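You operate a simulated robot arm through the tools that you are given. There is no shell and no other tool. Be economical: measure what you need, move in short steps, check, and stop when the job is done.

You are at the controls of a simulated two-armed robot. One attempt, no reset.

Task
Lay the wheel bar on the stand flange and wind the step out.
Fine: foot clamp free first; hold the bar while winding till it shows 0 mm, then lock the clamp. Set down upright: wheel bar.

It is judged by the outcome, as a careful person would: the job done as asked, and still so three seconds after it is handed in. It fails if anything else is knocked over, pushed out of place, dropped, spilled or broken.

Robot
Two 6-joint arms with two-finger parallel grippers on one trunk, on a base that drives. Base frame: it is fixed to the floor where the robot stands at the start and does not move with it; the origin is under the middle of the robot, x ahead of it, y to its left, z up; the surface under the hand at the start is at about z = 800. Readings come in mm, rad, newtons and seconds.
The left shoulder is at the start at [60, 187, 1047], the right one opposite. With the tool pointing down near the work surface each hand reaches from about 280 to 620 mm from the robot's upright axis, wherever it stands, measured 20 degrees to its own side. Places, roughly: bar wheel [300, -500, 800]; flange face [700, 200, 900]; foot clamp [500, 0, 900]. Payload 1.57 kg a hand.
Tool frame (each hand has its own): the origin (TCP) lies between the finger pads and is the grasp point; the fingertips stand 30 mm ahead of it; z points along the fingers, y is the line along which they close. Largest opening 110 mm; finger width 24, thickness 12; the body of the gripper, 48 by 112 mm, starts 78 mm behind the TCP.
Orientation is told as [roll, pitch, yaw] about the base's x, y, z axes, in that order, counted from this pose: with the fingers straight down and closing along the base's y, the tool's x points along the base's -x, its y along +y and its z along -z.

Tools
- The arms move only by the tool jog_arm. It takes "left_commands", "right_commands" or both (then of equal length, played together; a hand with none holds still); each is a list of rows, each an object (a shift or turn left out is 0, a gripper value left out holds the last) with "offset": the shift along the base's x, y, z in mm, a list of three; "delta_rot": the turn, a rotation vector about the base's x, y, z in rad, a list of three; "fingers": the opening, from 0 (shut) to 1 (fully open). In form: [{"offset": [dx, dy, dz], "delta_rot": [wx, wy, wz], "fingers": fingers}, ...]. A call has 1 to 8 rows; each row shifts and turns the commanded pose from where the row before left it. A row lasts 0.2 s, in which the tool goes at most 50 mm and 0.15 rad; a call with a longer step from one row to the next is refused whole, and so is a gripper value outside its range. Where a pose cannot be reached the arm comes as near as it can. A force on the tool above 40 N (or 10 N above the force at the start of the call, whichever is more), or a blocked arm, ends the call early, and 0.2 s more pass. Each finger travels about 153 mm/s and halts on what it meets, pressing with about 37 N; the grip force reading is that of the motor and also rises with nothing between the fingers. The clock runs only during rows and for 0.2 s after the last one: add rows that do not move to give the fingers time. The reply holds the time, the measured pose of the TCP, the force on the tool along the base axes, the opening and the grip force, in the units named above and with some noise, with the torque about the TCP (base axes, N m) and any sound that the robot's microphone picked up.
- Cameras (640 x 400 px; columns grow to the right, rows downward): "scene" is now at [17.7, -7, 1588.3]; the picture's right is [-0.08, -1.00, -0.00], its down [-0.76, 0.06, -0.64] and it looks along [0.64, -0.05, -0.77] (base axes); focal length 262 px, centre (320, 200). "left" rides on the left gripper at [70, -16, -141] in its tool frame; the picture's right is [0.23, 0.97, 0.00], its down [-0.86, 0.20, -0.48] and it looks along [-0.47, 0.11, 0.88] (tool axes); focal length 222 px, centre (320, 200). "right" rides on the right gripper at [70, 16, -141] in its tool frame; the picture's right is [-0.23, 0.97, 0.00], its down [-0.86, -0.20, -0.48] and it looks along [-0.47, -0.11, 0.88] (tool axes); focal length 222 px, centre (320, 200). There is no depth. A picture from a camera that has moved, and an enlarged one, comes with that camera's place and axes in the base frame and with its lens.
- capture(camera): a new picture of that camera. No time passes.
- lift_body(by): slides the trunk up (or, below 0, down) by that many mm; the arms and the scene camera ride with it, the base frame stays. It gives what a move gives, with no picture.
- steer(legs): drives the robot by 1 to 6 legs, each [ahead, left, turn to the left] in mm, mm and rad, along the robot's own axes; the way and the turn of a leg run together, so that a leg with both is an arc; at most 1500 mm and 3.142 rad a leg. The arms and the cameras ride along, it lands a little off, and it stops where it bumps. It gives what a move gives.
- pan_tilt(pan, tilt): turns the head with the scene camera to pan (to the left, within 1.501 rad either way) and tilt (down, from -0.506 to 1.204), counted from straight ahead of the robot. It gives what a move gives.
- inspect(camera, box): a new picture of the part [left, top, right, bottom] of that camera's present view, enlarged. No time passes.
- job_done(): hands the job in; it is judged then, once.

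Work in short steps. Places have to be worked out from the pictures, the camera data and where the tool is seen: move nearer, look again, correct. Check each grasp and each placing, and mend what went wrong. You have 120 turns and 92 pictures in all, those below and enlarged ones among them. Open the grippers and draw the arms clear of the work before you hand the job in, unless the task says otherwise; then end with one line.

The tools are called after ">>>" as name(argument=value, ...) on one line, values as JSON. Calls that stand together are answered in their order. jog_arm: Moves the arms, as the interface text tells. Its arguments: {"type":"object","properties":{"left_commands":{"type":"array","items":{"type":"object","properties":{"offset":{"type":"array","items":{"type":"number"}},"delta_rot":{"type":"array","items":{"type":"number"}},"fingers":{"type":"number"}}}},"right_commands":{"type":"array","items":{"type":"object","properties":{"offset":{"type":"array","items":{"type":"number"}},"delta_rot":{"type":"array","items":{"type":"number"}},"fingers":{"type":"number"}}}}},"required":[]} The other tools are called the same way: lift_body (by) slides the trunk up or down; steer (legs) drives the base; pan_tilt (pan, tilt) turns the head that bears the scene camera; capture (camera) takes a picture; inspect (camera, box) takes an enlarged picture of a part of a camera's view; job_done () hands the job in.

At the start:

```text
clock: 0.0
left_ee_pos: [340.7, -48.7, 1116.3]
left_orientation: [0.0, 0.001, 0.0]
left_wrist_force: [-0.3, 0.6, 0.1]
left_ft_torque: [0.01, 0.02, -0.02]
left_finger_gap: 110.3
left_gripper_force: 0.1
right_ee_pos: [379.5, -384.0, 1207.4]
right_orientation: [0.002, -0.001, 0.001]
right_wrist_force: [-0.3, 0.3, -0.1]
right_ft_torque: [-0.02, -0.02, 0.02]
right_finger_gap: 110.1
right_gripper_force: 0.2
trunk travel left (down, up): [-675.0, 315.0]
robot x, y, heading: [-0.3, -1.0, 0.003]
head pan, tilt: [-0.08, 0.873]
```

scene: 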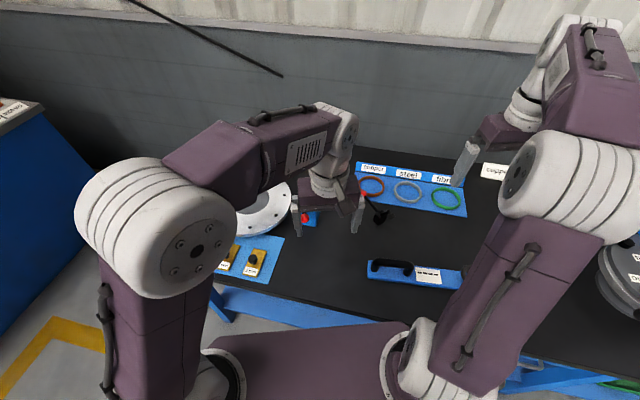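
right: 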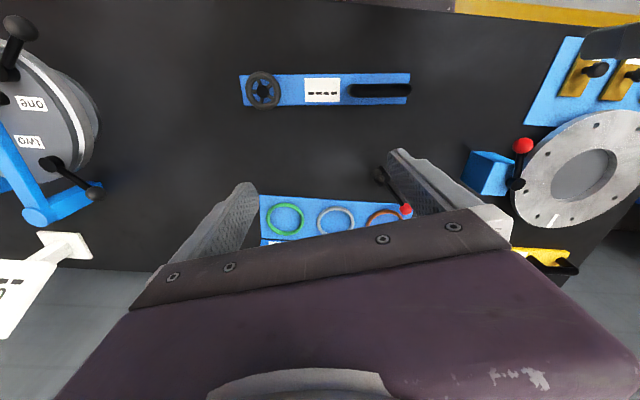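
left: 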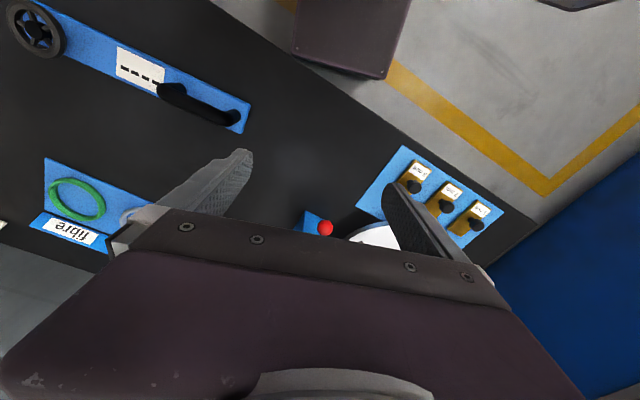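

I'll take closer looks at the bar, flange and clamp before moving anything.

>>> inspect(camera="right", box=[220, 50, 430, 130])

>>> inspect(camera="right", box=[440, 20, 640, 280])

>>> inspect(camera="scene", box=[200, 140, 480, 300])

```text
3.05 times, centred on (325, 90) of right
camera zoom: at [310.1, -367.2, 1346.5], right [0.23, 0.97, 0.0], down [0.86, -0.2, 0.48], along [0.47, -0.11, -0.88], focal length 677 px, centre (305, 535)
```

zoom: 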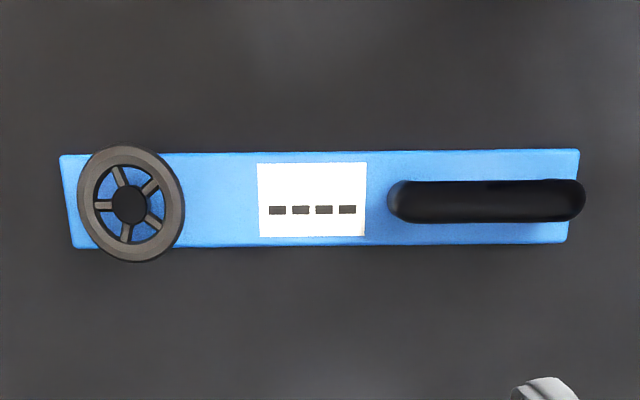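

```text
1.54 times, centred on (540, 150) of right
camera zoom: at [310.1, -367.2, 1346.5], right [0.23, 0.97, 0.0], down [0.86, -0.2, 0.48], along [0.47, -0.11, -0.88], focal length 342 px, centre (-18, 277)
```

zoom: 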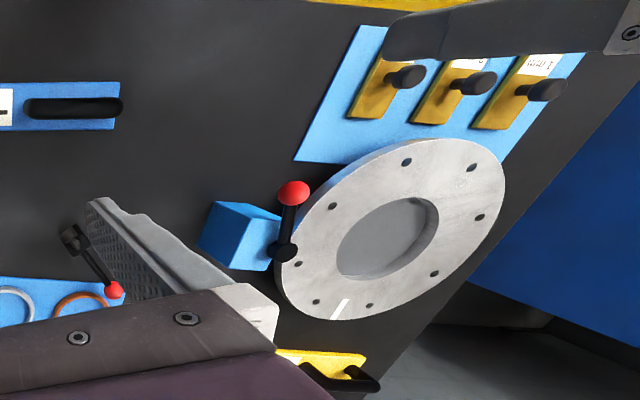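

```text
2.29 times, centred on (340, 220) of scene
camera zoom: at [17.7, -7.0, 1588.3], right [-0.08, -1.0, 0.0], down [-0.76, 0.06, -0.64], along [0.64, -0.05, -0.77], focal length 599 px, centre (274, 154)
```

zoom: 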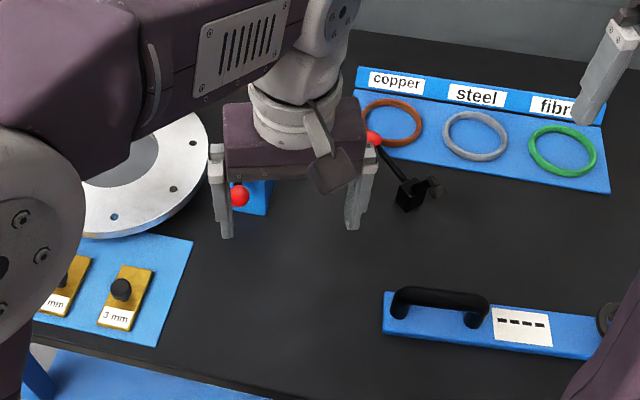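

The bar lies on the table right-front; a blue block with a red-ball lever by the ring flange looks like the foot clamp. I move the left hand left and up so its camera sees the stand.

>>> jog_arm(left_commands=[{"offset": [0, 45, 15]}, {"offset": [0, 45, 15]}, {"offset": [0, 45, 15]}, {"offset": [0, 45, 15]}, {"offset": [0, 0, 0]}])

>>> capture(camera="left")

>>> capture(camera="scene")

```text
clock: 1.2
left_ee_pos: [338.8, 130.5, 1176.7]
left_orientation: [0.0, 0.0, 0.001]
left_wrist_force: [-0.3, 0.0, 0.4]
left_ft_torque: [-0.01, -0.01, 0.0]
left_finger_gap: 110.0
left_gripper_force: 0.1
right_ee_pos: [379.5, -384.6, 1205.5]
right_orientation: [0.0, 0.0, 0.002]
right_wrist_force: [0.7, -0.5, 0.6]
right_ft_torque: [0.02, 0.01, 0.04]
right_finger_gap: 110.2
right_gripper_force: 0.0
trunk travel left (down, up): [-675.0, 315.0]
robot x, y, heading: [-0.1, -0.9, 0.001]
head pan, tilt: [-0.08, 0.873]
```

```text
85 pictures are left
camera left: at [269.5, 115.1, 1319.0], right [-0.23, 0.97, 0.0], down [0.86, 0.2, 0.48], along [0.47, 0.11, -0.88], focal length 222 px, centre (320, 200)
```

left: 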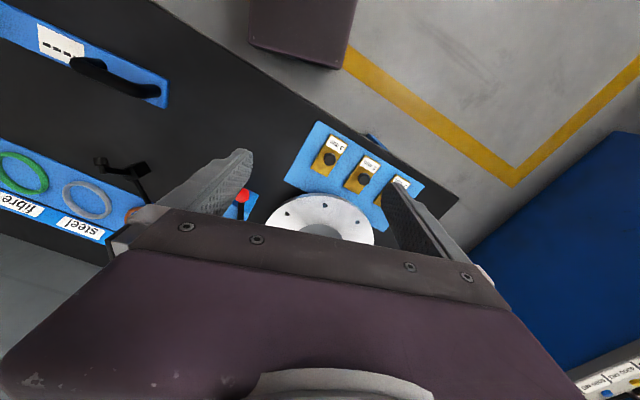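

```text
84 pictures are left
camera scene: at [18.0, -8.0, 1588.3], right [-0.08, -1.0, 0.0], down [-0.76, 0.06, -0.64], along [0.64, -0.05, -0.77], focal length 262 px, centre (320, 200)
```

scene: 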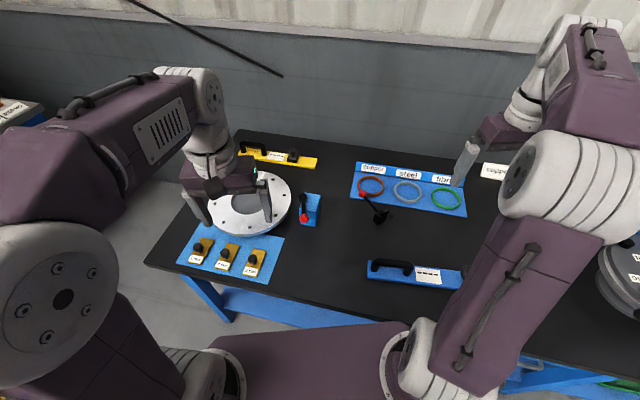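

>>> inspect(camera="scene", box=[170, 140, 340, 280])

>>> inspect(camera="left", box=[200, 110, 460, 260])

```text
2.86 times, centred on (255, 210) of scene
camera zoom: at [18.0, -8.0, 1588.3], right [-0.08, -1.0, 0.0], down [-0.76, 0.06, -0.64], along [0.64, -0.05, -0.77], focal length 749 px, centre (506, 171)
```

zoom: 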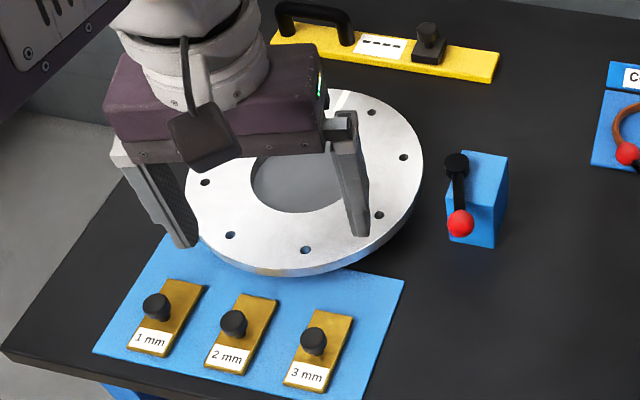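

```text
2.46 times, centred on (330, 185) of left
camera zoom: at [269.5, 115.1, 1319.0], right [-0.23, 0.97, 0.0], down [0.86, 0.2, 0.48], along [0.47, 0.11, -0.88], focal length 547 px, centre (295, 237)
```

zoom: 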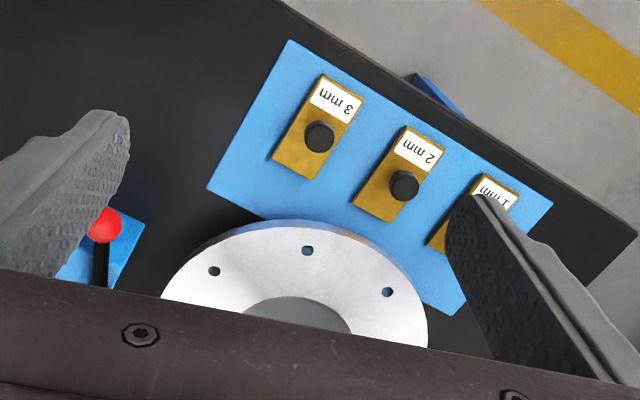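

The yellow bar is a look-alike; the blue one has the wheel. I bring the left hand over the clamp to see the lever from above.

>>> jog_arm(left_commands=[{"offset": [45, -10, 0]}, {"offset": [45, -10, 0]}, {"offset": [45, -15, -5]}, {"offset": [40, -20, -10]}, {"offset": [30, -25, -10]}, {"offset": [0, 0, 0]}])

>>> capture(camera="left")

>>> capture(camera="scene")

```text
clock: 2.6
left_ee_pos: [527.2, 55.1, 1143.6]
left_orientation: [0.0, 0.0, -0.001]
left_wrist_force: [0.3, -0.6, -0.2]
left_ft_torque: [-0.02, -0.01, 0.01]
left_finger_gap: 109.8
left_gripper_force: 0.0
left hand out of reach, approached as far as the arm can: row 5
right_ee_pos: [377.5, -382.3, 1208.1]
right_orientation: [-0.001, -0.002, -0.001]
right_wrist_force: [-1.1, -0.4, 0.0]
right_ft_torque: [-0.04, -0.03, -0.02]
right_finger_gap: 109.9
right_gripper_force: 0.1
trunk travel left (down, up): [-675.0, 315.0]
robot x, y, heading: [-1.8, 1.0, 0.004]
head pan, tilt: [-0.08, 0.873]
```

```text
81 pictures are left
camera left: at [455.5, 39.8, 1285.8], right [-0.23, 0.97, 0.0], down [0.85, 0.2, 0.48], along [0.47, 0.11, -0.88], focal length 222 px, centre (320, 200)
```

left: 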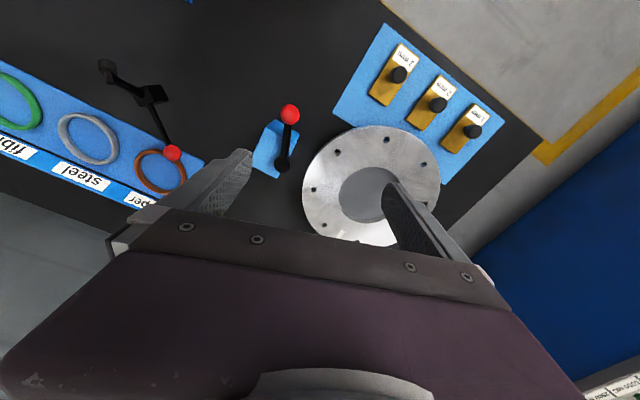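

```text
80 pictures are left
camera scene: at [16.3, -6.2, 1588.3], right [-0.08, -1.0, 0.0], down [-0.76, 0.06, -0.64], along [0.64, -0.05, -0.77], focal length 262 px, centre (320, 200)
```

scene: 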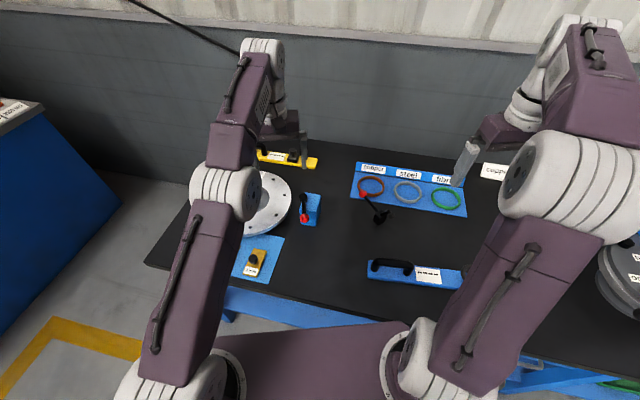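

>>> inspect(camera="left", box=[230, 80, 450, 250])

>>> inspect(camera="scene", box=[270, 170, 350, 240])

```text
2.35 times, centred on (340, 165) of left
camera zoom: at [455.5, 39.8, 1285.8], right [-0.23, 0.97, 0.0], down [0.85, 0.2, 0.48], along [0.47, 0.11, -0.88], focal length 523 px, centre (273, 282)
```

zoom: 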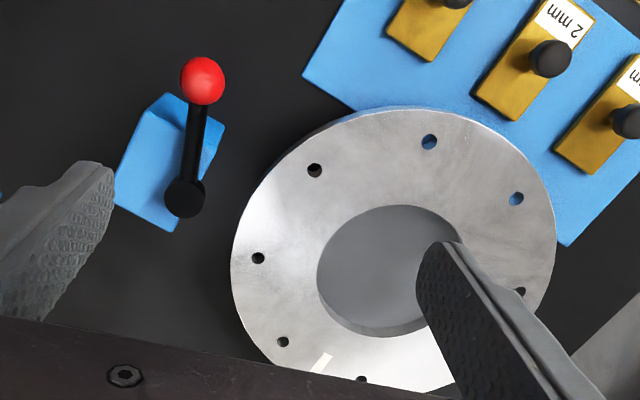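

```text
5.71 times, centred on (310, 205) of scene
camera zoom: at [16.3, -6.2, 1588.3], right [-0.08, -1.0, 0.0], down [-0.76, 0.06, -0.64], along [0.64, -0.05, -0.77], focal length 1498 px, centre (377, 171)
```

zoom: 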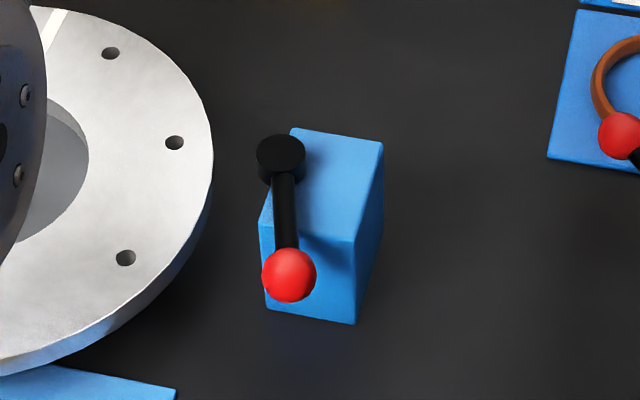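

The clamp is a vertical-axis lever: ball near [518,5,900], hub near [595,5]. Flange top is about z 846, centre near [657,203]. I bring the left hand above the ball, half open, to straddle it.

>>> jog_arm(left_commands=[{"offset": [-9, -25, -25], "fingers": 0.65}, {"offset": [0, -25, -25]}, {"offset": [0, 0, -45]}, {"offset": [0, 0, -45]}, {"offset": [0, 0, -30]}, {"offset": [0, 0, 0]}])

>>> capture(camera="left")

>>> inspect(camera="scene", box=[240, 150, 380, 240])

```text
clock: 4.0
left_ee_pos: [515.6, 6.9, 970.4]
left_orientation: [0.0, -0.001, 0.0]
left_wrist_force: [-0.6, -0.6, 0.3]
left_ft_torque: [0.0, 0.0, -0.02]
left_finger_gap: 71.6
left_gripper_force: 0.1
right_ee_pos: [377.2, -383.6, 1207.1]
right_orientation: [0.0, -0.001, 0.0]
right_wrist_force: [0.6, -0.4, 1.0]
right_ft_torque: [-0.03, 0.01, -0.03]
right_finger_gap: 110.0
right_gripper_force: 0.1
trunk travel left (down, up): [-675.0, 315.0]
robot x, y, heading: [-0.2, 0.5, -0.002]
head pan, tilt: [-0.08, 0.873]
```

```text
77 pictures are left
camera left: at [445.4, -9.4, 1111.3], right [-0.23, 0.97, 0.0], down [0.85, 0.2, 0.48], along [0.47, 0.11, -0.88], focal length 222 px, centre (320, 200)
```

left: 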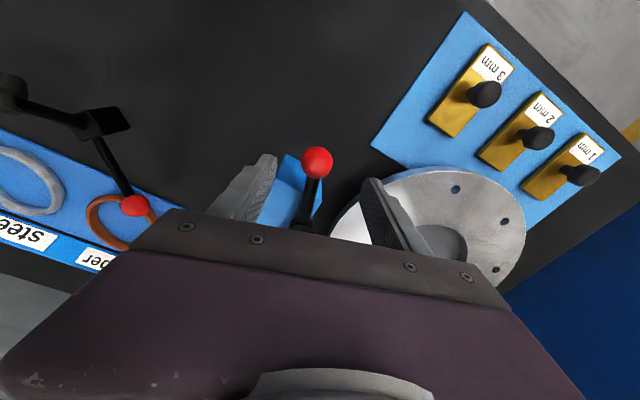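

```text
4.44 times, centred on (310, 195) of scene
camera zoom: at [17.2, -6.8, 1588.3], right [-0.08, -1.0, 0.0], down [-0.76, 0.06, -0.64], along [0.64, -0.05, -0.77], focal length 1165 px, centre (364, 222)
```

zoom: 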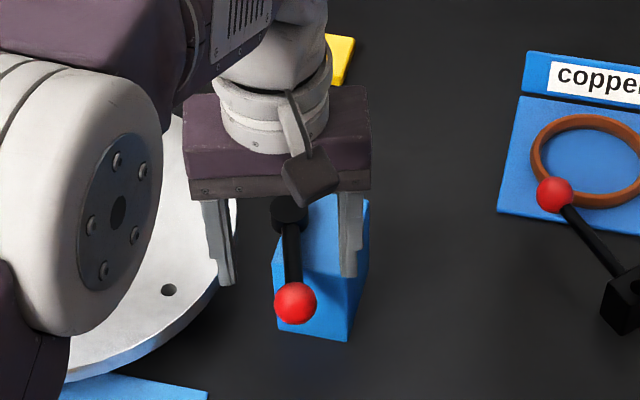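

Ball confirmed at about [517,5,900]; descend straddling it.

>>> jog_arm(left_commands=[{"offset": [2, -1, -35]}, {"offset": [0, 0, -32]}, {"fingers": 0.36}, {"fingers": 0.36}, {}])

>>> inspect(camera="scene", box=[240, 150, 380, 240])

```text
clock: 5.2
left_ee_pos: [519.7, 7.4, 904.6]
left_orientation: [0.001, 0.001, 0.0]
left_wrist_force: [0.4, 0.0, 0.4]
left_ft_torque: [0.0, 0.0, 0.0]
left_finger_gap: 39.8
left_gripper_force: 0.1
right_ee_pos: [378.2, -383.7, 1206.9]
right_orientation: [0.0, 0.0, 0.0]
right_wrist_force: [0.2, -0.5, 0.3]
right_ft_torque: [-0.01, 0.01, 0.0]
right_finger_gap: 110.0
right_gripper_force: 0.1
trunk travel left (down, up): [-675.0, 315.0]
robot x, y, heading: [0.4, -1.6, 0.002]
head pan, tilt: [-0.08, 0.873]
```

```text
4.44 times, centred on (310, 195) of scene
camera zoom: at [17.8, -7.0, 1588.3], right [-0.08, -1.0, 0.0], down [-0.76, 0.06, -0.64], along [0.64, -0.05, -0.77], focal length 1165 px, centre (364, 222)
```

zoom: 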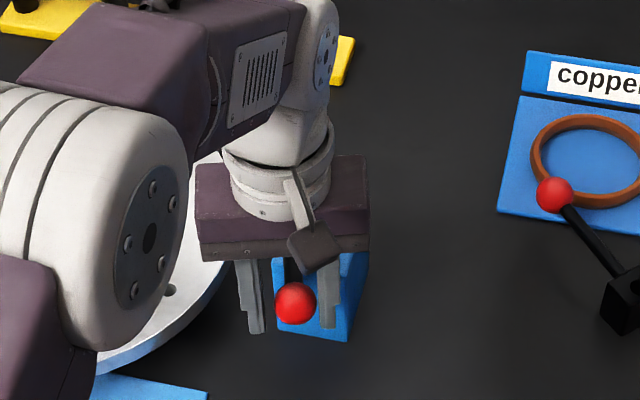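

The ball is between the fingers. I try swinging the lever toward -y in small steps and watch the force.

>>> jog_arm(left_commands=[{"offset": [0, -8, 0]}, {"offset": [1, -8, 0]}, {"offset": [3, -8, 0]}, {}])

```text
clock: 6.2
left_ee_pos: [523.4, -18.8, 904.4]
left_orientation: [0.0, 0.001, 0.0]
left_wrist_force: [0.3, -0.4, 0.2]
left_ft_torque: [-0.01, -0.01, 0.0]
left_finger_gap: 39.4
left_gripper_force: 0.0
right_ee_pos: [379.3, -384.9, 1206.4]
right_orientation: [0.001, 0.0, 0.0]
right_wrist_force: [0.4, 0.2, -0.3]
right_ft_torque: [0.0, 0.02, 0.0]
right_finger_gap: 110.0
right_gripper_force: 0.0
trunk travel left (down, up): [-675.0, 315.0]
robot x, y, heading: [-0.2, -1.3, -0.002]
head pan, tilt: [-0.08, 0.873]
```

>>> inspect(camera="scene", box=[240, 150, 380, 240])

```text
4.44 times, centred on (310, 195) of scene
camera zoom: at [17.7, -6.6, 1588.3], right [-0.08, -1.0, 0.0], down [-0.76, 0.06, -0.64], along [0.64, -0.05, -0.77], focal length 1165 px, centre (364, 222)
```

zoom: 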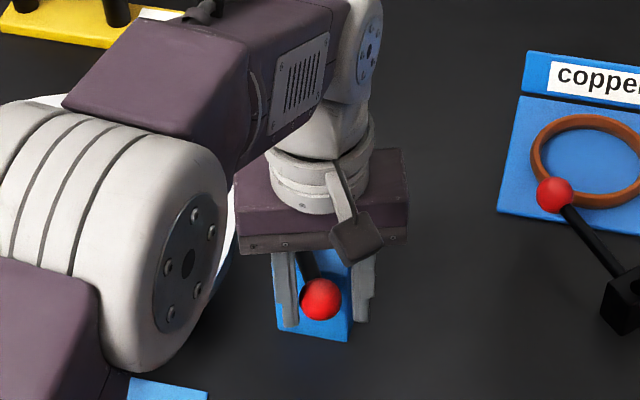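

The lever swung freely with the hand and the block stayed put. I raise the hand so the tips clear the block top and follow the arc further, turning with the lever.

>>> jog_arm(left_commands=[{"offset": [0, 0, 17]}, {"offset": [1, -8.7, 0], "delta_rot": [0, 0, 0.12]}, {"offset": [4.4, -8.3, 0], "delta_rot": [0, 0, 0.12]}, {"offset": [5.4, -7.6, 0], "delta_rot": [0, 0, 0.12]}, {"offset": [6.2, -7, 0], "delta_rot": [0, 0, 0.12]}, {}])

>>> inspect(camera="scene", box=[240, 150, 380, 240])

```text
clock: 7.6
left_ee_pos: [541.4, -48.3, 921.7]
left_orientation: [0.0, 0.001, 0.483]
left_wrist_force: [-0.8, -0.1, -0.8]
left_ft_torque: [-0.02, 0.02, 0.03]
left_finger_gap: 39.7
left_gripper_force: 0.1
right_ee_pos: [378.8, -384.6, 1207.0]
right_orientation: [0.0, -0.001, -0.001]
right_wrist_force: [-0.6, -0.4, 0.2]
right_ft_torque: [0.02, 0.02, 0.01]
right_finger_gap: 109.7
right_gripper_force: 0.0
trunk travel left (down, up): [-675.0, 315.0]
robot x, y, heading: [3.5, 0.8, 0.001]
head pan, tilt: [-0.08, 0.873]
```

```text
4.44 times, centred on (310, 195) of scene
camera zoom: at [17.7, -6.8, 1588.3], right [-0.08, -1.0, 0.0], down [-0.76, 0.06, -0.64], along [0.64, -0.05, -0.77], focal length 1165 px, centre (364, 222)
```

zoom: 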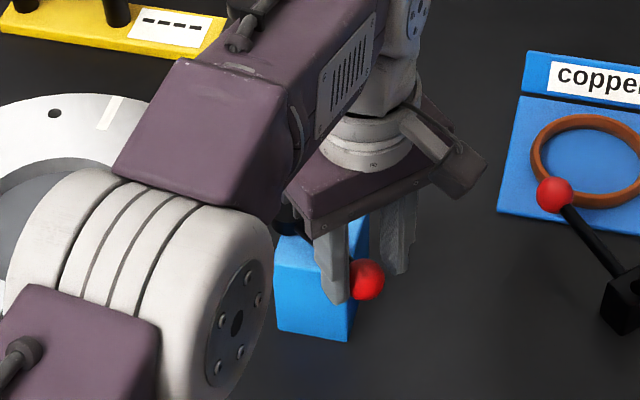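

Following well; continue on the arc.

>>> jog_arm(left_commands=[{"offset": [7, -6.2, 0], "delta_rot": [0, 0, 0.12]}, {"offset": [7.7, -5.3, 0], "delta_rot": [0, 0, 0.12]}, {"offset": [8.3, -4.3, 0], "delta_rot": [0, 0, 0.12]}, {"offset": [8.8, -3.3, 0], "delta_rot": [0, 0, 0.12]}, {"offset": [9.1, -2.3, 0], "delta_rot": [0, 0, 0.12]}, {}])

>>> inspect(camera="scene", box=[240, 150, 380, 240])

```text
clock: 9.0
left_ee_pos: [544.1, -51.9, 919.1]
left_orientation: [0.001, 0.0, 1.082]
left_wrist_force: [-0.4, -0.1, 0.8]
left_ft_torque: [0.02, 0.03, -0.04]
left_finger_gap: 39.5
left_gripper_force: 0.0
left hand out of reach, approached as far as the arm can: row 1, 2, 3, 4, 5
right_ee_pos: [378.7, -384.0, 1206.3]
right_orientation: [-0.002, 0.0, 0.001]
right_wrist_force: [0.1, 0.4, 0.7]
right_ft_torque: [0.0, 0.01, 0.01]
right_finger_gap: 109.8
right_gripper_force: 0.1
trunk travel left (down, up): [-675.0, 315.0]
robot x, y, heading: [-0.1, -2.0, 0.005]
head pan, tilt: [-0.08, 0.873]
```

```text
4.44 times, centred on (310, 195) of scene
camera zoom: at [18.0, -7.0, 1588.3], right [-0.08, -1.0, 0.0], down [-0.76, 0.06, -0.64], along [0.64, -0.05, -0.77], focal length 1165 px, centre (364, 222)
```

zoom: 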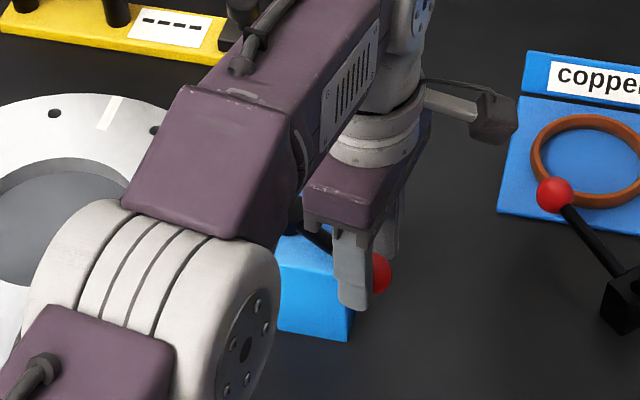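

Reach ended. I lift the left hand clear to see the lever's state and then drive closer.

>>> jog_arm(left_commands=[{"offset": [-5, 0, 45]}, {"offset": [-20, 10, 45], "delta_rot": [0, 0, -0.15]}, {"offset": [-40, 20, 20], "delta_rot": [0, 0, -0.15]}, {"offset": [-40, 20, 20], "delta_rot": [0, 0, -0.15]}, {"offset": [-40, 20, 20], "delta_rot": [0, 0, -0.15]}, {"offset": [-40, 20, 0], "delta_rot": [0, 0, -0.15]}, {"offset": [0, 30, 0], "delta_rot": [0, 0, -0.15]}, {"offset": [0, 30, 0], "delta_rot": [0, 0, -0.15]}])

>>> inspect(camera="scene", box=[240, 150, 380, 240])

```text
refused: row 2 steps farther than a row can; nothing moved
```

```text
4.44 times, centred on (310, 195) of scene
camera zoom: at [18.0, -7.0, 1588.3], right [-0.08, -1.0, 0.0], down [-0.76, 0.06, -0.64], along [0.64, -0.05, -0.77], focal length 1165 px, centre (364, 222)
```

zoom: 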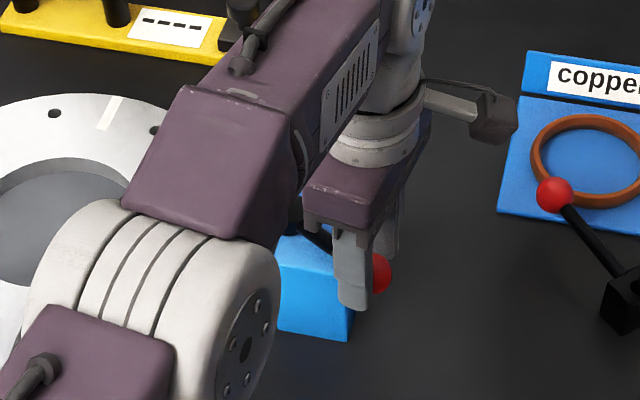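

Row 2 was slightly too long; same retreat with shorter rows.

>>> jog_arm(left_commands=[{"offset": [0, 0, 45]}, {"offset": [-15, 8, 42], "delta_rot": [0, 0, -0.14]}, {"offset": [-40, 15, 20], "delta_rot": [0, 0, -0.14]}, {"offset": [-40, 15, 20], "delta_rot": [0, 0, -0.14]}, {"offset": [-40, 15, 20], "delta_rot": [0, 0, -0.14]}, {"offset": [-40, 20, 0], "delta_rot": [0, 0, -0.14]}, {"offset": [-20, 30, 0], "delta_rot": [0, 0, -0.14]}, {"offset": [0, 30, 0], "delta_rot": [0, 0, -0.14]}])

>>> inspect(camera="scene", box=[240, 150, 380, 240])

```text
clock: 10.8
left_ee_pos: [348.8, 83.8, 1070.0]
left_orientation: [0.001, -0.002, 0.099]
left_wrist_force: [0.1, 0.8, 0.2]
left_ft_torque: [0.0, 0.0, 0.0]
left_finger_gap: 39.7
left_gripper_force: 0.0
right_ee_pos: [378.9, -383.4, 1207.1]
right_orientation: [0.0, -0.001, -0.001]
right_wrist_force: [0.6, -0.3, 0.1]
right_ft_torque: [0.0, 0.02, 0.02]
right_finger_gap: 109.9
right_gripper_force: 0.0
trunk travel left (down, up): [-675.0, 315.0]
robot x, y, heading: [-4.2, 2.3, 0.003]
head pan, tilt: [-0.08, 0.873]
```

```text
4.44 times, centred on (310, 195) of scene
camera zoom: at [17.9, -6.0, 1588.3], right [-0.08, -1.0, 0.0], down [-0.76, 0.06, -0.64], along [0.64, -0.05, -0.77], focal length 1165 px, centre (364, 222)
```

zoom: 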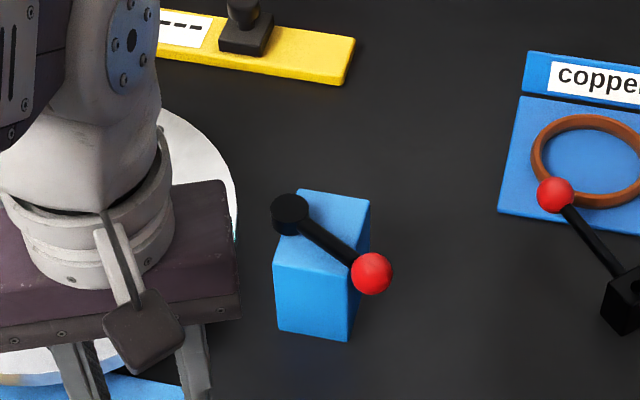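

Lever is now about 45° round. I drive 100 mm forward to bring everything in reach.

>>> steer(legs=[[100, 0, 0]])

>>> capture(camera="scene")

```text
clock: 11.9
left_ee_pos: [425.0, 79.7, 1068.0]
left_orientation: [0.002, 0.007, 0.087]
left_wrist_force: [1.4, 0.2, -0.2]
left_ft_torque: [-0.01, 0.1, -0.02]
left_finger_gap: 39.5
left_gripper_force: 0.0
right_ee_pos: [447.1, -386.1, 1203.3]
right_orientation: [-0.001, 0.007, -0.013]
right_wrist_force: [0.5, -1.0, 0.2]
right_ft_torque: [0.0, 0.1, -0.02]
right_finger_gap: 110.1
right_gripper_force: 0.0
trunk travel left (down, up): [-675.0, 315.0]
robot x, y, heading: [66.6, 2.3, -0.017]
head pan, tilt: [-0.08, 0.873]
stopped in leg 1: the robot was blocked; the commanded pose is now the measured one
```

```text
69 pictures are left
camera scene: at [94.8, -4.8, 1588.1], right [-0.09, -1.0, 0.0], down [-0.77, 0.07, -0.64], along [0.64, -0.06, -0.77], focal length 262 px, centre (320, 200)
```

scene: 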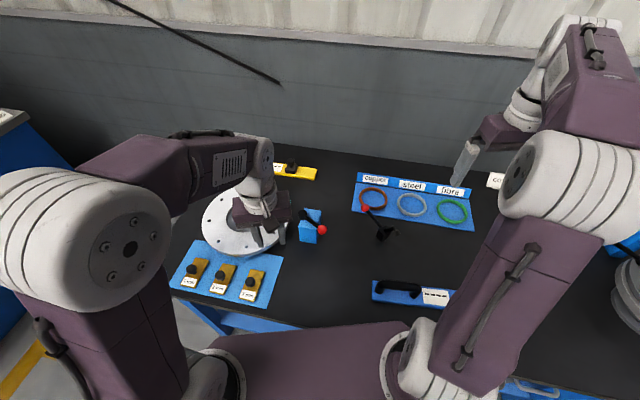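

Blocked by the table at about x 67–75; nothing looks disturbed. I back off a few mm, move the left hand away and bring the right hand (closed) toward the lever.

>>> steer(legs=[[-6, 0, 0]])

>>> jog_arm(left_commands=[{"offset": [-10, 45, 10]}, {"offset": [-10, 45, 10]}, {"offset": [0, 45, 10]}, {"offset": [0, 25, 0]}, {}, {}, {}], right_commands=[{"offset": [0, 45, 0], "fingers": 0}, {"offset": [0, 49, 0]}, {"offset": [0, 49, 0]}, {"offset": [0, 45, -20]}, {"offset": [0, 40, -30]}, {"offset": [0, 40, -30]}, {"offset": [10, 40, -25]}])

```text
clock: 12.6
left_ee_pos: [413.7, 79.9, 1068.8]
left_orientation: [0.001, 0.001, 0.088]
left_wrist_force: [0.1, -0.1, -0.4]
left_ft_torque: [0.01, -0.01, -0.04]
left_finger_gap: 39.9
left_gripper_force: 0.0
right_ee_pos: [436.1, -386.2, 1206.5]
right_orientation: [0.001, 0.003, -0.015]
right_wrist_force: [1.2, -0.3, -0.5]
right_ft_torque: [0.0, -0.01, 0.03]
right_finger_gap: 109.9
right_gripper_force: 0.0
trunk travel left (down, up): [-675.0, 315.0]
robot x, y, heading: [57.5, 7.2, -0.012]
head pan, tilt: [-0.08, 0.873]
```

```text
clock: 14.2
left_ee_pos: [393.8, 241.9, 1098.6]
left_orientation: [0.001, 0.001, 0.088]
left_wrist_force: [0.1, 1.1, 0.2]
left_ft_torque: [-0.02, 0.01, 0.01]
left_finger_gap: 39.4
left_gripper_force: 0.0
right_ee_pos: [446.7, -74.9, 1099.7]
right_orientation: [-0.002, 0.001, -0.014]
right_wrist_force: [0.1, 0.6, -0.2]
right_ft_torque: [0.0, 0.03, 0.03]
right_finger_gap: 0.2
right_gripper_force: 21.3
trunk travel left (down, up): [-675.0, 315.0]
robot x, y, heading: [66.5, 5.1, -0.015]
head pan, tilt: [-0.08, 0.873]
```

>>> jog_arm(right_commands=[{"offset": [20, 5, -45]}, {"offset": [15, 5, -45]}, {"offset": [10, 3, -45]}, {"offset": [0, 0, -43]}, {}])

>>> inspect(camera="scene", box=[240, 170, 380, 260])

>>> capture(camera="right")

```text
clock: 15.4
left_ee_pos: [390.2, 241.2, 1098.0]
left_orientation: [0.001, 0.001, 0.087]
left_wrist_force: [0.3, 0.3, -0.4]
left_ft_torque: [0.01, 0.01, -0.01]
left_finger_gap: 39.5
left_gripper_force: 0.1
right_ee_pos: [489.8, -65.6, 923.6]
right_orientation: [-0.002, 0.0, -0.013]
right_wrist_force: [0.1, 0.0, -0.3]
right_ft_torque: [-0.01, -0.02, 0.02]
right_finger_gap: 0.0
right_gripper_force: 21.1
trunk travel left (down, up): [-675.0, 315.0]
robot x, y, heading: [60.1, 4.6, -0.011]
head pan, tilt: [-0.08, 0.873]
```

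```text
4.44 times, centred on (310, 215) of scene
camera zoom: at [78.6, -3.7, 1588.3], right [-0.09, -1.0, 0.0], down [-0.76, 0.07, -0.64], along [0.64, -0.06, -0.77], focal length 1165 px, centre (364, 133)
```

zoom: 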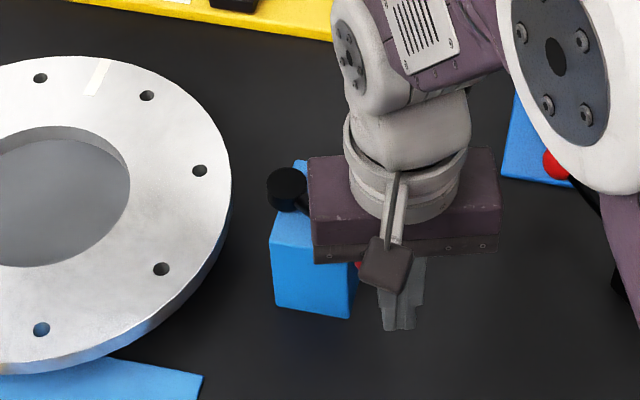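

```text
67 pictures are left
camera right: at [421.1, -47.6, 1063.4], right [0.24, 0.97, 0.0], down [0.85, -0.21, 0.48], along [0.46, -0.12, -0.88], focal length 222 px, centre (320, 200)
```

right: 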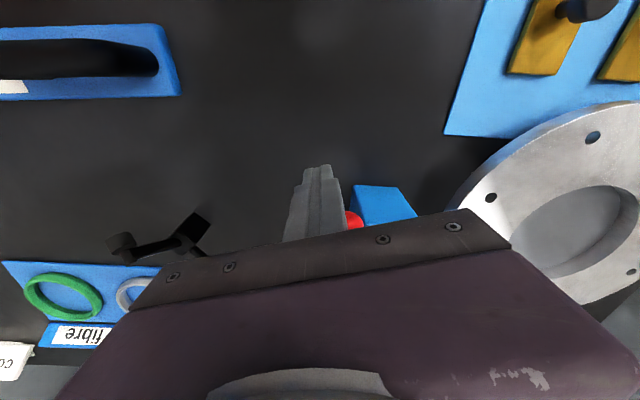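

Ball around [538,-48]. I align slightly and push forward along the arc with the closed fingers.

>>> jog_arm(right_commands=[{"offset": [10, 6, 0]}, {"offset": [12, 0, 0]}, {"offset": [12, -2, 0]}, {"offset": [12, -3, 0]}, {"offset": [12, -3, 0]}, {"offset": [12, -3, 0]}, {"offset": [8, -1, 0]}, {}])

>>> inspect(camera="scene", box=[240, 170, 380, 260])

```text
clock: 16.9
left_ee_pos: [386.6, 242.6, 1101.3]
left_orientation: [0.0, -0.003, 0.088]
left_wrist_force: [0.5, -0.1, -1.1]
left_ft_torque: [0.03, 0.02, -0.01]
left_finger_gap: 39.5
left_gripper_force: 0.0
right_ee_pos: [548.3, -64.8, 923.6]
right_orientation: [-0.001, 0.027, -0.014]
right_wrist_force: [-22.4, 11.2, 19.3]
right_ft_torque: [0.07, 0.3, -0.13]
right_finger_gap: 0.0
right_gripper_force: 21.0
trunk travel left (down, up): [-675.0, 315.0]
robot x, y, heading: [60.8, 2.8, -0.008]
head pan, tilt: [-0.08, 0.873]
stopped in row 7 (right hand): the force on the tool passed its limit at 45 N (the readings are from after the stop); the commanded pose is now the measured one
```

```text
4.44 times, centred on (310, 215) of scene
camera zoom: at [73.4, -2.1, 1589.0], right [-0.09, -1.0, 0.0], down [-0.76, 0.07, -0.65], along [0.64, -0.06, -0.76], focal length 1165 px, centre (364, 133)
```

zoom: 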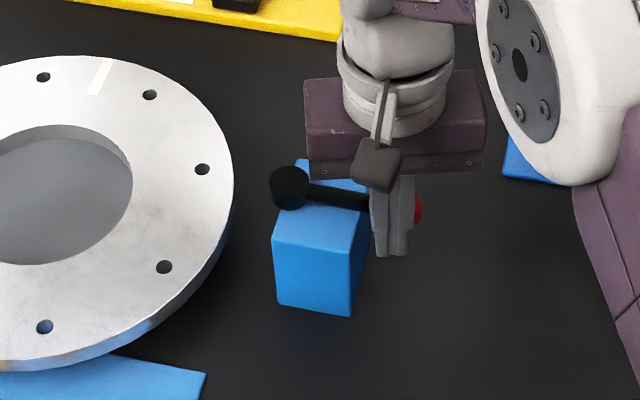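

Force stop: the lever seems to have hit its end. Back off and look.

>>> jog_arm(right_commands=[{"offset": [-15, 0, 0]}, {"offset": [-20, -5, 30]}, {"offset": [-40, -10, 25]}, {"offset": [-40, -20, 20]}, {"offset": [-40, -20, 20]}])

>>> inspect(camera="scene", box=[240, 170, 380, 260])

```text
clock: 18.1
left_ee_pos: [387.8, 241.5, 1098.9]
left_orientation: [0.001, -0.001, 0.087]
left_wrist_force: [0.0, -0.6, 0.2]
left_ft_torque: [-0.03, 0.0, -0.01]
left_finger_gap: 39.5
left_gripper_force: 0.1
right_ee_pos: [395.2, -123.3, 1016.7]
right_orientation: [0.0, 0.02, -0.016]
right_wrist_force: [-0.7, 0.0, 0.8]
right_ft_torque: [0.02, -0.01, 0.0]
right_finger_gap: 0.0
right_gripper_force: 21.5
trunk travel left (down, up): [-675.0, 315.0]
robot x, y, heading: [63.2, 4.0, -0.014]
head pan, tilt: [-0.08, 0.873]
```

```text
4.44 times, centred on (310, 215) of scene
camera zoom: at [75.5, -3.9, 1588.3], right [-0.09, -1.0, 0.0], down [-0.76, 0.07, -0.64], along [0.64, -0.06, -0.77], focal length 1165 px, centre (364, 133)
```

zoom: 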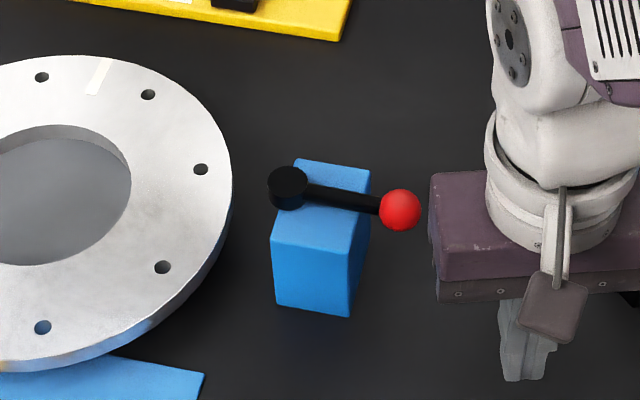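

The lever is now at its other end stop (about 73° round), block unmoved — taken as free. Next the bar: I move the right hand over the bar, turning to close across its width.

>>> jog_arm(right_commands=[{"offset": [-10, -40, 20], "delta_rot": [0, -0.02, 0.14], "fingers": 1}, {"offset": [-10, -40, 10], "delta_rot": [0, 0, 0.15]}, {"offset": [-10, -40, 10], "delta_rot": [0, 0, 0.15]}, {"offset": [-10, -40, 0], "delta_rot": [0, 0, 0.15]}, {"offset": [-5, -35, 0], "delta_rot": [0, 0, 0.15]}, {"offset": [-5, -30, 0], "delta_rot": [0, 0, 0.15]}, {"offset": [0, -20, 0], "delta_rot": [0, 0, 0.15]}, {"offset": [0, 0, 0], "delta_rot": [0, 0, 0.15]}])

>>> jog_arm(right_commands=[{"delta_rot": [0, 0, 0.15]}, {}])

>>> capture(camera="right")

>>> inspect(camera="scene", box=[340, 220, 540, 350])

```text
clock: 19.9
left_ee_pos: [391.6, 243.0, 1099.4]
left_orientation: [0.0, 0.001, 0.087]
left_wrist_force: [0.3, 0.5, 0.9]
left_ft_torque: [0.02, -0.04, 0.01]
left_finger_gap: 39.5
left_gripper_force: 0.2
right_ee_pos: [348.0, -367.0, 1056.3]
right_orientation: [-0.003, 0.005, 1.178]
right_wrist_force: [0.0, 0.7, 0.1]
right_ft_torque: [-0.01, 0.0, -0.01]
right_finger_gap: 109.8
right_gripper_force: 0.1
trunk travel left (down, up): [-675.0, 315.0]
robot x, y, heading: [62.0, 0.4, -0.013]
head pan, tilt: [-0.08, 0.873]
```

```text
clock: 20.5
left_ee_pos: [390.5, 241.8, 1099.2]
left_orientation: [0.0, -0.001, 0.089]
left_wrist_force: [-0.1, 0.1, -0.3]
left_ft_torque: [0.02, 0.03, -0.03]
left_finger_gap: 39.5
left_gripper_force: 0.0
right_ee_pos: [349.0, -366.4, 1054.7]
right_orientation: [-0.002, 0.003, 1.328]
right_wrist_force: [-0.3, -1.0, 0.1]
right_ft_torque: [0.01, -0.01, -0.02]
right_finger_gap: 110.0
right_gripper_force: 0.0
trunk travel left (down, up): [-675.0, 315.0]
robot x, y, heading: [62.7, 5.0, -0.01]
head pan, tilt: [-0.08, 0.873]
```

```text
64 pictures are left
camera right: at [316.8, -429.8, 1195.5], right [-0.89, 0.46, 0.0], down [0.4, 0.78, 0.48], along [0.22, 0.42, -0.88], focal length 222 px, centre (320, 200)
```

right: 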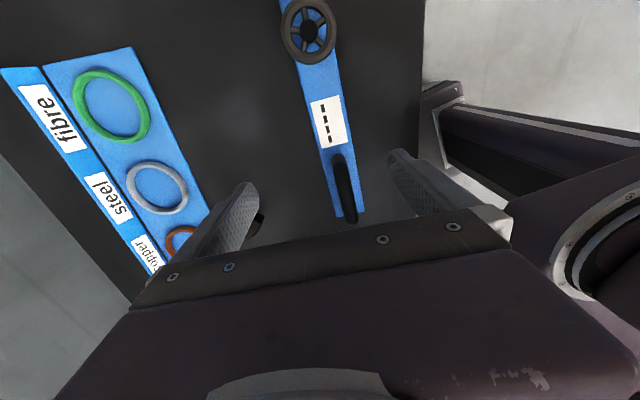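

```text
3.08 times, centred on (440, 285) of scene
camera zoom: at [78.8, -3.2, 1588.3], right [-0.09, -1.0, 0.0], down [-0.76, 0.07, -0.64], along [0.64, -0.06, -0.77], focal length 807 px, centre (-49, -62)
```

zoom: 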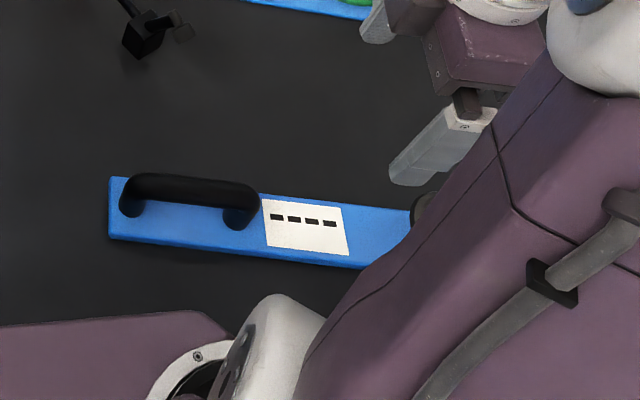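

>>> inspect(camera="scene", box=[365, 270, 475, 320])

>>> inspect(camera="right", box=[260, 0, 400, 230])

```text
5.82 times, centred on (420, 295) of scene
camera zoom: at [78.8, -3.2, 1588.3], right [-0.09, -1.0, 0.0], down [-0.76, 0.07, -0.64], along [0.64, -0.06, -0.77], focal length 1525 px, centre (-262, -353)
```

zoom: 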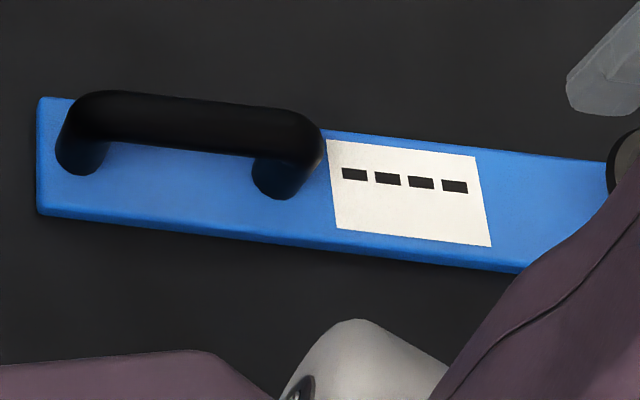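

```text
1.74 times, centred on (330, 115) of right
camera zoom: at [316.8, -429.8, 1195.5], right [-0.89, 0.46, 0.0], down [0.4, 0.78, 0.48], along [0.22, 0.42, -0.88], focal length 386 px, centre (303, 348)
```

zoom: 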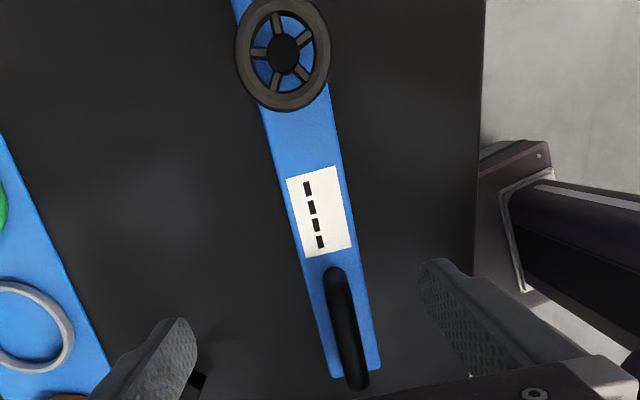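

Bar is a ~58 mm wide, ~10 mm thick plate, centre about [335,-366], heading matches the gripper. I descend part way centred and check.

>>> jog_arm(right_commands=[{"offset": [-13, 0, -40]}, {"offset": [0, 0, -45]}, {"offset": [0, 0, -45]}, {"offset": [0, 0, -40]}, {}])

>>> capture(camera="right")

>>> inspect(camera="scene", box=[365, 240, 545, 340])

```text
clock: 21.7
left_ee_pos: [391.2, 241.4, 1098.7]
left_orientation: [0.0, -0.001, 0.088]
left_wrist_force: [-0.8, 0.2, 0.9]
left_ft_torque: [0.02, -0.01, 0.05]
left_finger_gap: 39.7
left_gripper_force: 0.1
right_ee_pos: [335.7, -364.9, 884.8]
right_orientation: [-0.003, 0.003, 1.328]
right_wrist_force: [0.1, 0.6, -0.3]
right_ft_torque: [-0.04, 0.02, 0.01]
right_finger_gap: 110.0
right_gripper_force: 0.1
trunk travel left (down, up): [-675.0, 315.0]
robot x, y, heading: [63.4, 1.7, -0.013]
head pan, tilt: [-0.08, 0.873]
```

```text
60 pictures are left
camera right: at [304.3, -428.5, 1024.6], right [-0.89, 0.46, 0.0], down [0.4, 0.78, 0.48], along [0.22, 0.42, -0.88], focal length 222 px, centre (320, 200)
```

right: 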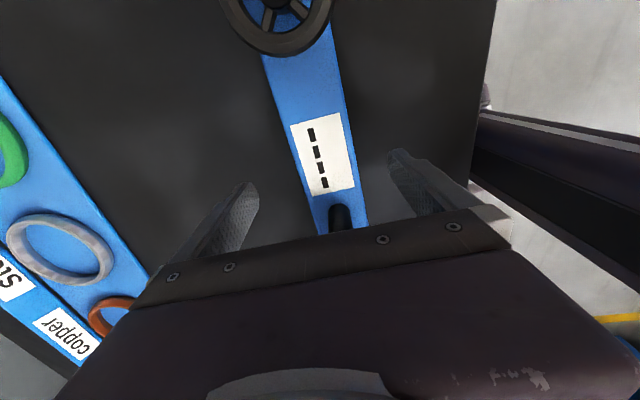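

```text
3.56 times, centred on (455, 290) of scene
camera zoom: at [78.3, -2.6, 1588.3], right [-0.09, -1.0, 0.0], down [-0.76, 0.07, -0.64], along [0.64, -0.06, -0.77], focal length 932 px, centre (-160, -120)
```

zoom: 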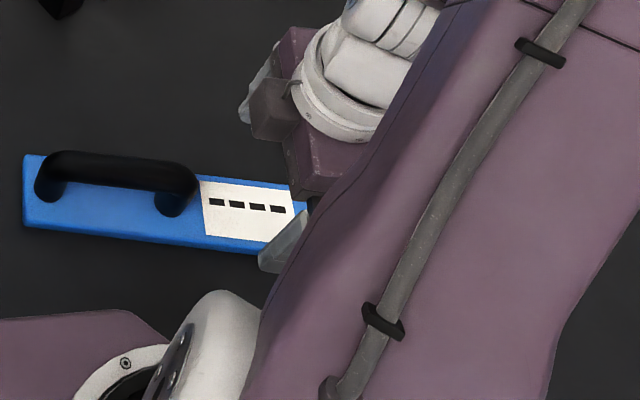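

Aligned within 3 mm. Descend to grip height and close.

>>> jog_arm(right_commands=[{"offset": [-3, 1, -25]}, {"offset": [0, 0, -18]}, {"offset": [0, 0, -8]}, {}, {"fingers": 0.45}, {"fingers": 0.45}, {"fingers": 0.45}])

```text
clock: 23.3
left_ee_pos: [391.5, 241.8, 1098.7]
left_orientation: [0.0, -0.001, 0.089]
left_wrist_force: [0.0, -0.1, -0.1]
left_ft_torque: [-0.03, 0.0, 0.02]
left_finger_gap: 39.5
left_gripper_force: 0.1
right_ee_pos: [332.7, -365.4, 832.6]
right_orientation: [-0.002, 0.002, 1.326]
right_wrist_force: [-1.3, 1.4, 0.4]
right_ft_torque: [0.36, 0.06, 0.2]
right_finger_gap: 60.2
right_gripper_force: 36.9
trunk travel left (down, up): [-675.0, 315.0]
robot x, y, heading: [60.0, 4.1, -0.01]
head pan, tilt: [-0.08, 0.873]
```

Gripped at 60 mm width. Lift slightly and check load and level.

>>> jog_arm(right_commands=[{"offset": [0, 0, 0], "fingers": 0.4}, {"offset": [0, 0, 8]}, {"offset": [0, 0, 12]}, {"offset": [0, 0, 15]}, {}])

>>> capture(camera="scene")

```text
clock: 24.5
left_ee_pos: [390.7, 240.9, 1098.8]
left_orientation: [0.001, 0.0, 0.087]
left_wrist_force: [0.0, 0.6, -0.1]
left_ft_torque: [0.02, 0.01, 0.02]
left_finger_gap: 39.5
left_gripper_force: 0.0
right_ee_pos: [334.0, -367.8, 868.6]
right_orientation: [-0.001, 0.004, 1.327]
right_wrist_force: [-0.9, 0.9, -8.5]
right_ft_torque: [-0.01, 0.0, 0.0]
right_finger_gap: 59.7
right_gripper_force: 37.0
trunk travel left (down, up): [-675.0, 315.0]
robot x, y, heading: [60.4, 5.4, -0.013]
head pan, tilt: [-0.08, 0.873]
```

```text
58 pictures are left
camera scene: at [79.7, -4.4, 1588.3], right [-0.09, -1.0, 0.0], down [-0.76, 0.07, -0.64], along [0.64, -0.06, -0.77], focal length 262 px, centre (320, 200)
```

scene: 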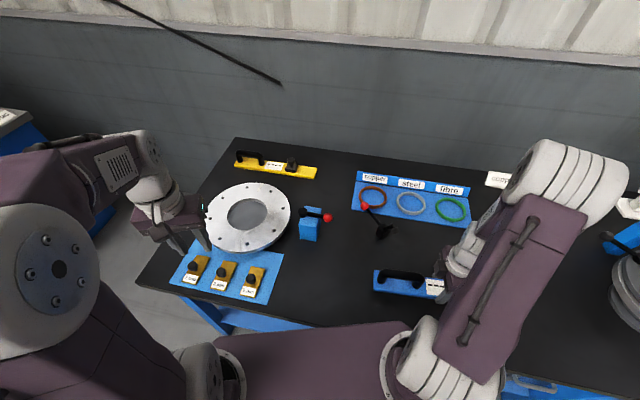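

Weight 8.5 N and balanced. Raise the bar, then drive 300 mm left along the table edge.

>>> jog_arm(right_commands=[{"offset": [0, 0, 30]}, {"offset": [0, 0, 30]}, {"offset": [0, 0, 30]}, {"offset": [0, 0, 30]}, {"offset": [0, 0, 20]}, {}])

>>> steer(legs=[[-5, 0, 0.012], [0, 150, 0], [0, 145, 0]])

>>> capture(camera="scene")

```text
clock: 25.9
left_ee_pos: [391.6, 240.4, 1099.4]
left_orientation: [0.004, 0.0, 0.087]
left_wrist_force: [1.2, -0.8, 0.1]
left_ft_torque: [-0.01, -0.02, 0.02]
left_finger_gap: 39.7
left_gripper_force: 0.0
right_ee_pos: [334.6, -367.8, 1007.7]
right_orientation: [-0.001, 0.003, 1.326]
right_wrist_force: [-0.4, 0.8, -8.3]
right_ft_torque: [0.01, -0.01, 0.0]
right_finger_gap: 59.6
right_gripper_force: 36.8
trunk travel left (down, up): [-675.0, 315.0]
robot x, y, heading: [58.0, 1.0, -0.013]
head pan, tilt: [-0.08, 0.873]
```

```text
clock: 28.6
left_ee_pos: [384.3, 542.2, 1099.5]
left_orientation: [0.001, 0.0, 0.101]
left_wrist_force: [0.2, 0.1, -0.7]
left_ft_torque: [0.03, -0.01, 0.0]
left_finger_gap: 39.5
left_gripper_force: 0.1
right_ee_pos: [334.6, -66.1, 1008.7]
right_orientation: [-0.002, 0.001, 1.338]
right_wrist_force: [-0.1, -0.6, -7.8]
right_ft_torque: [0.04, 0.0, -0.02]
right_finger_gap: 59.2
right_gripper_force: 37.4
trunk travel left (down, up): [-675.0, 315.0]
robot x, y, heading: [57.8, 302.3, 0.0]
head pan, tilt: [-0.08, 0.873]
```

```text
57 pictures are left
camera scene: at [75.0, 293.2, 1588.3], right [-0.08, -1.0, 0.0], down [-0.76, 0.06, -0.64], along [0.64, -0.05, -0.77], focal length 262 px, centre (320, 200)
```

scene: 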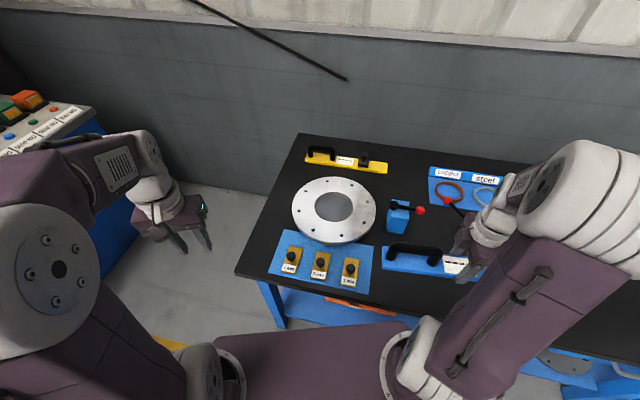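

Clear view of the flange now; zoom to fix its centre.

>>> inspect(camera="scene", box=[270, 160, 430, 260])

```text
4.00 times, centred on (350, 210) of scene
camera zoom: at [75.0, 293.2, 1588.3], right [-0.08, -1.0, 0.0], down [-0.76, 0.06, -0.64], along [0.64, -0.05, -0.77], focal length 1049 px, centre (200, 160)
```

zoom: 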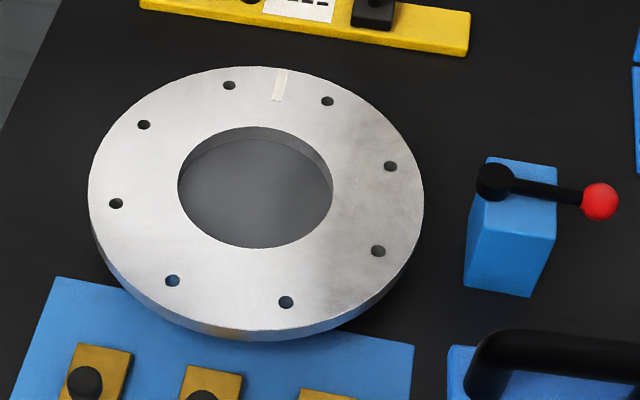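

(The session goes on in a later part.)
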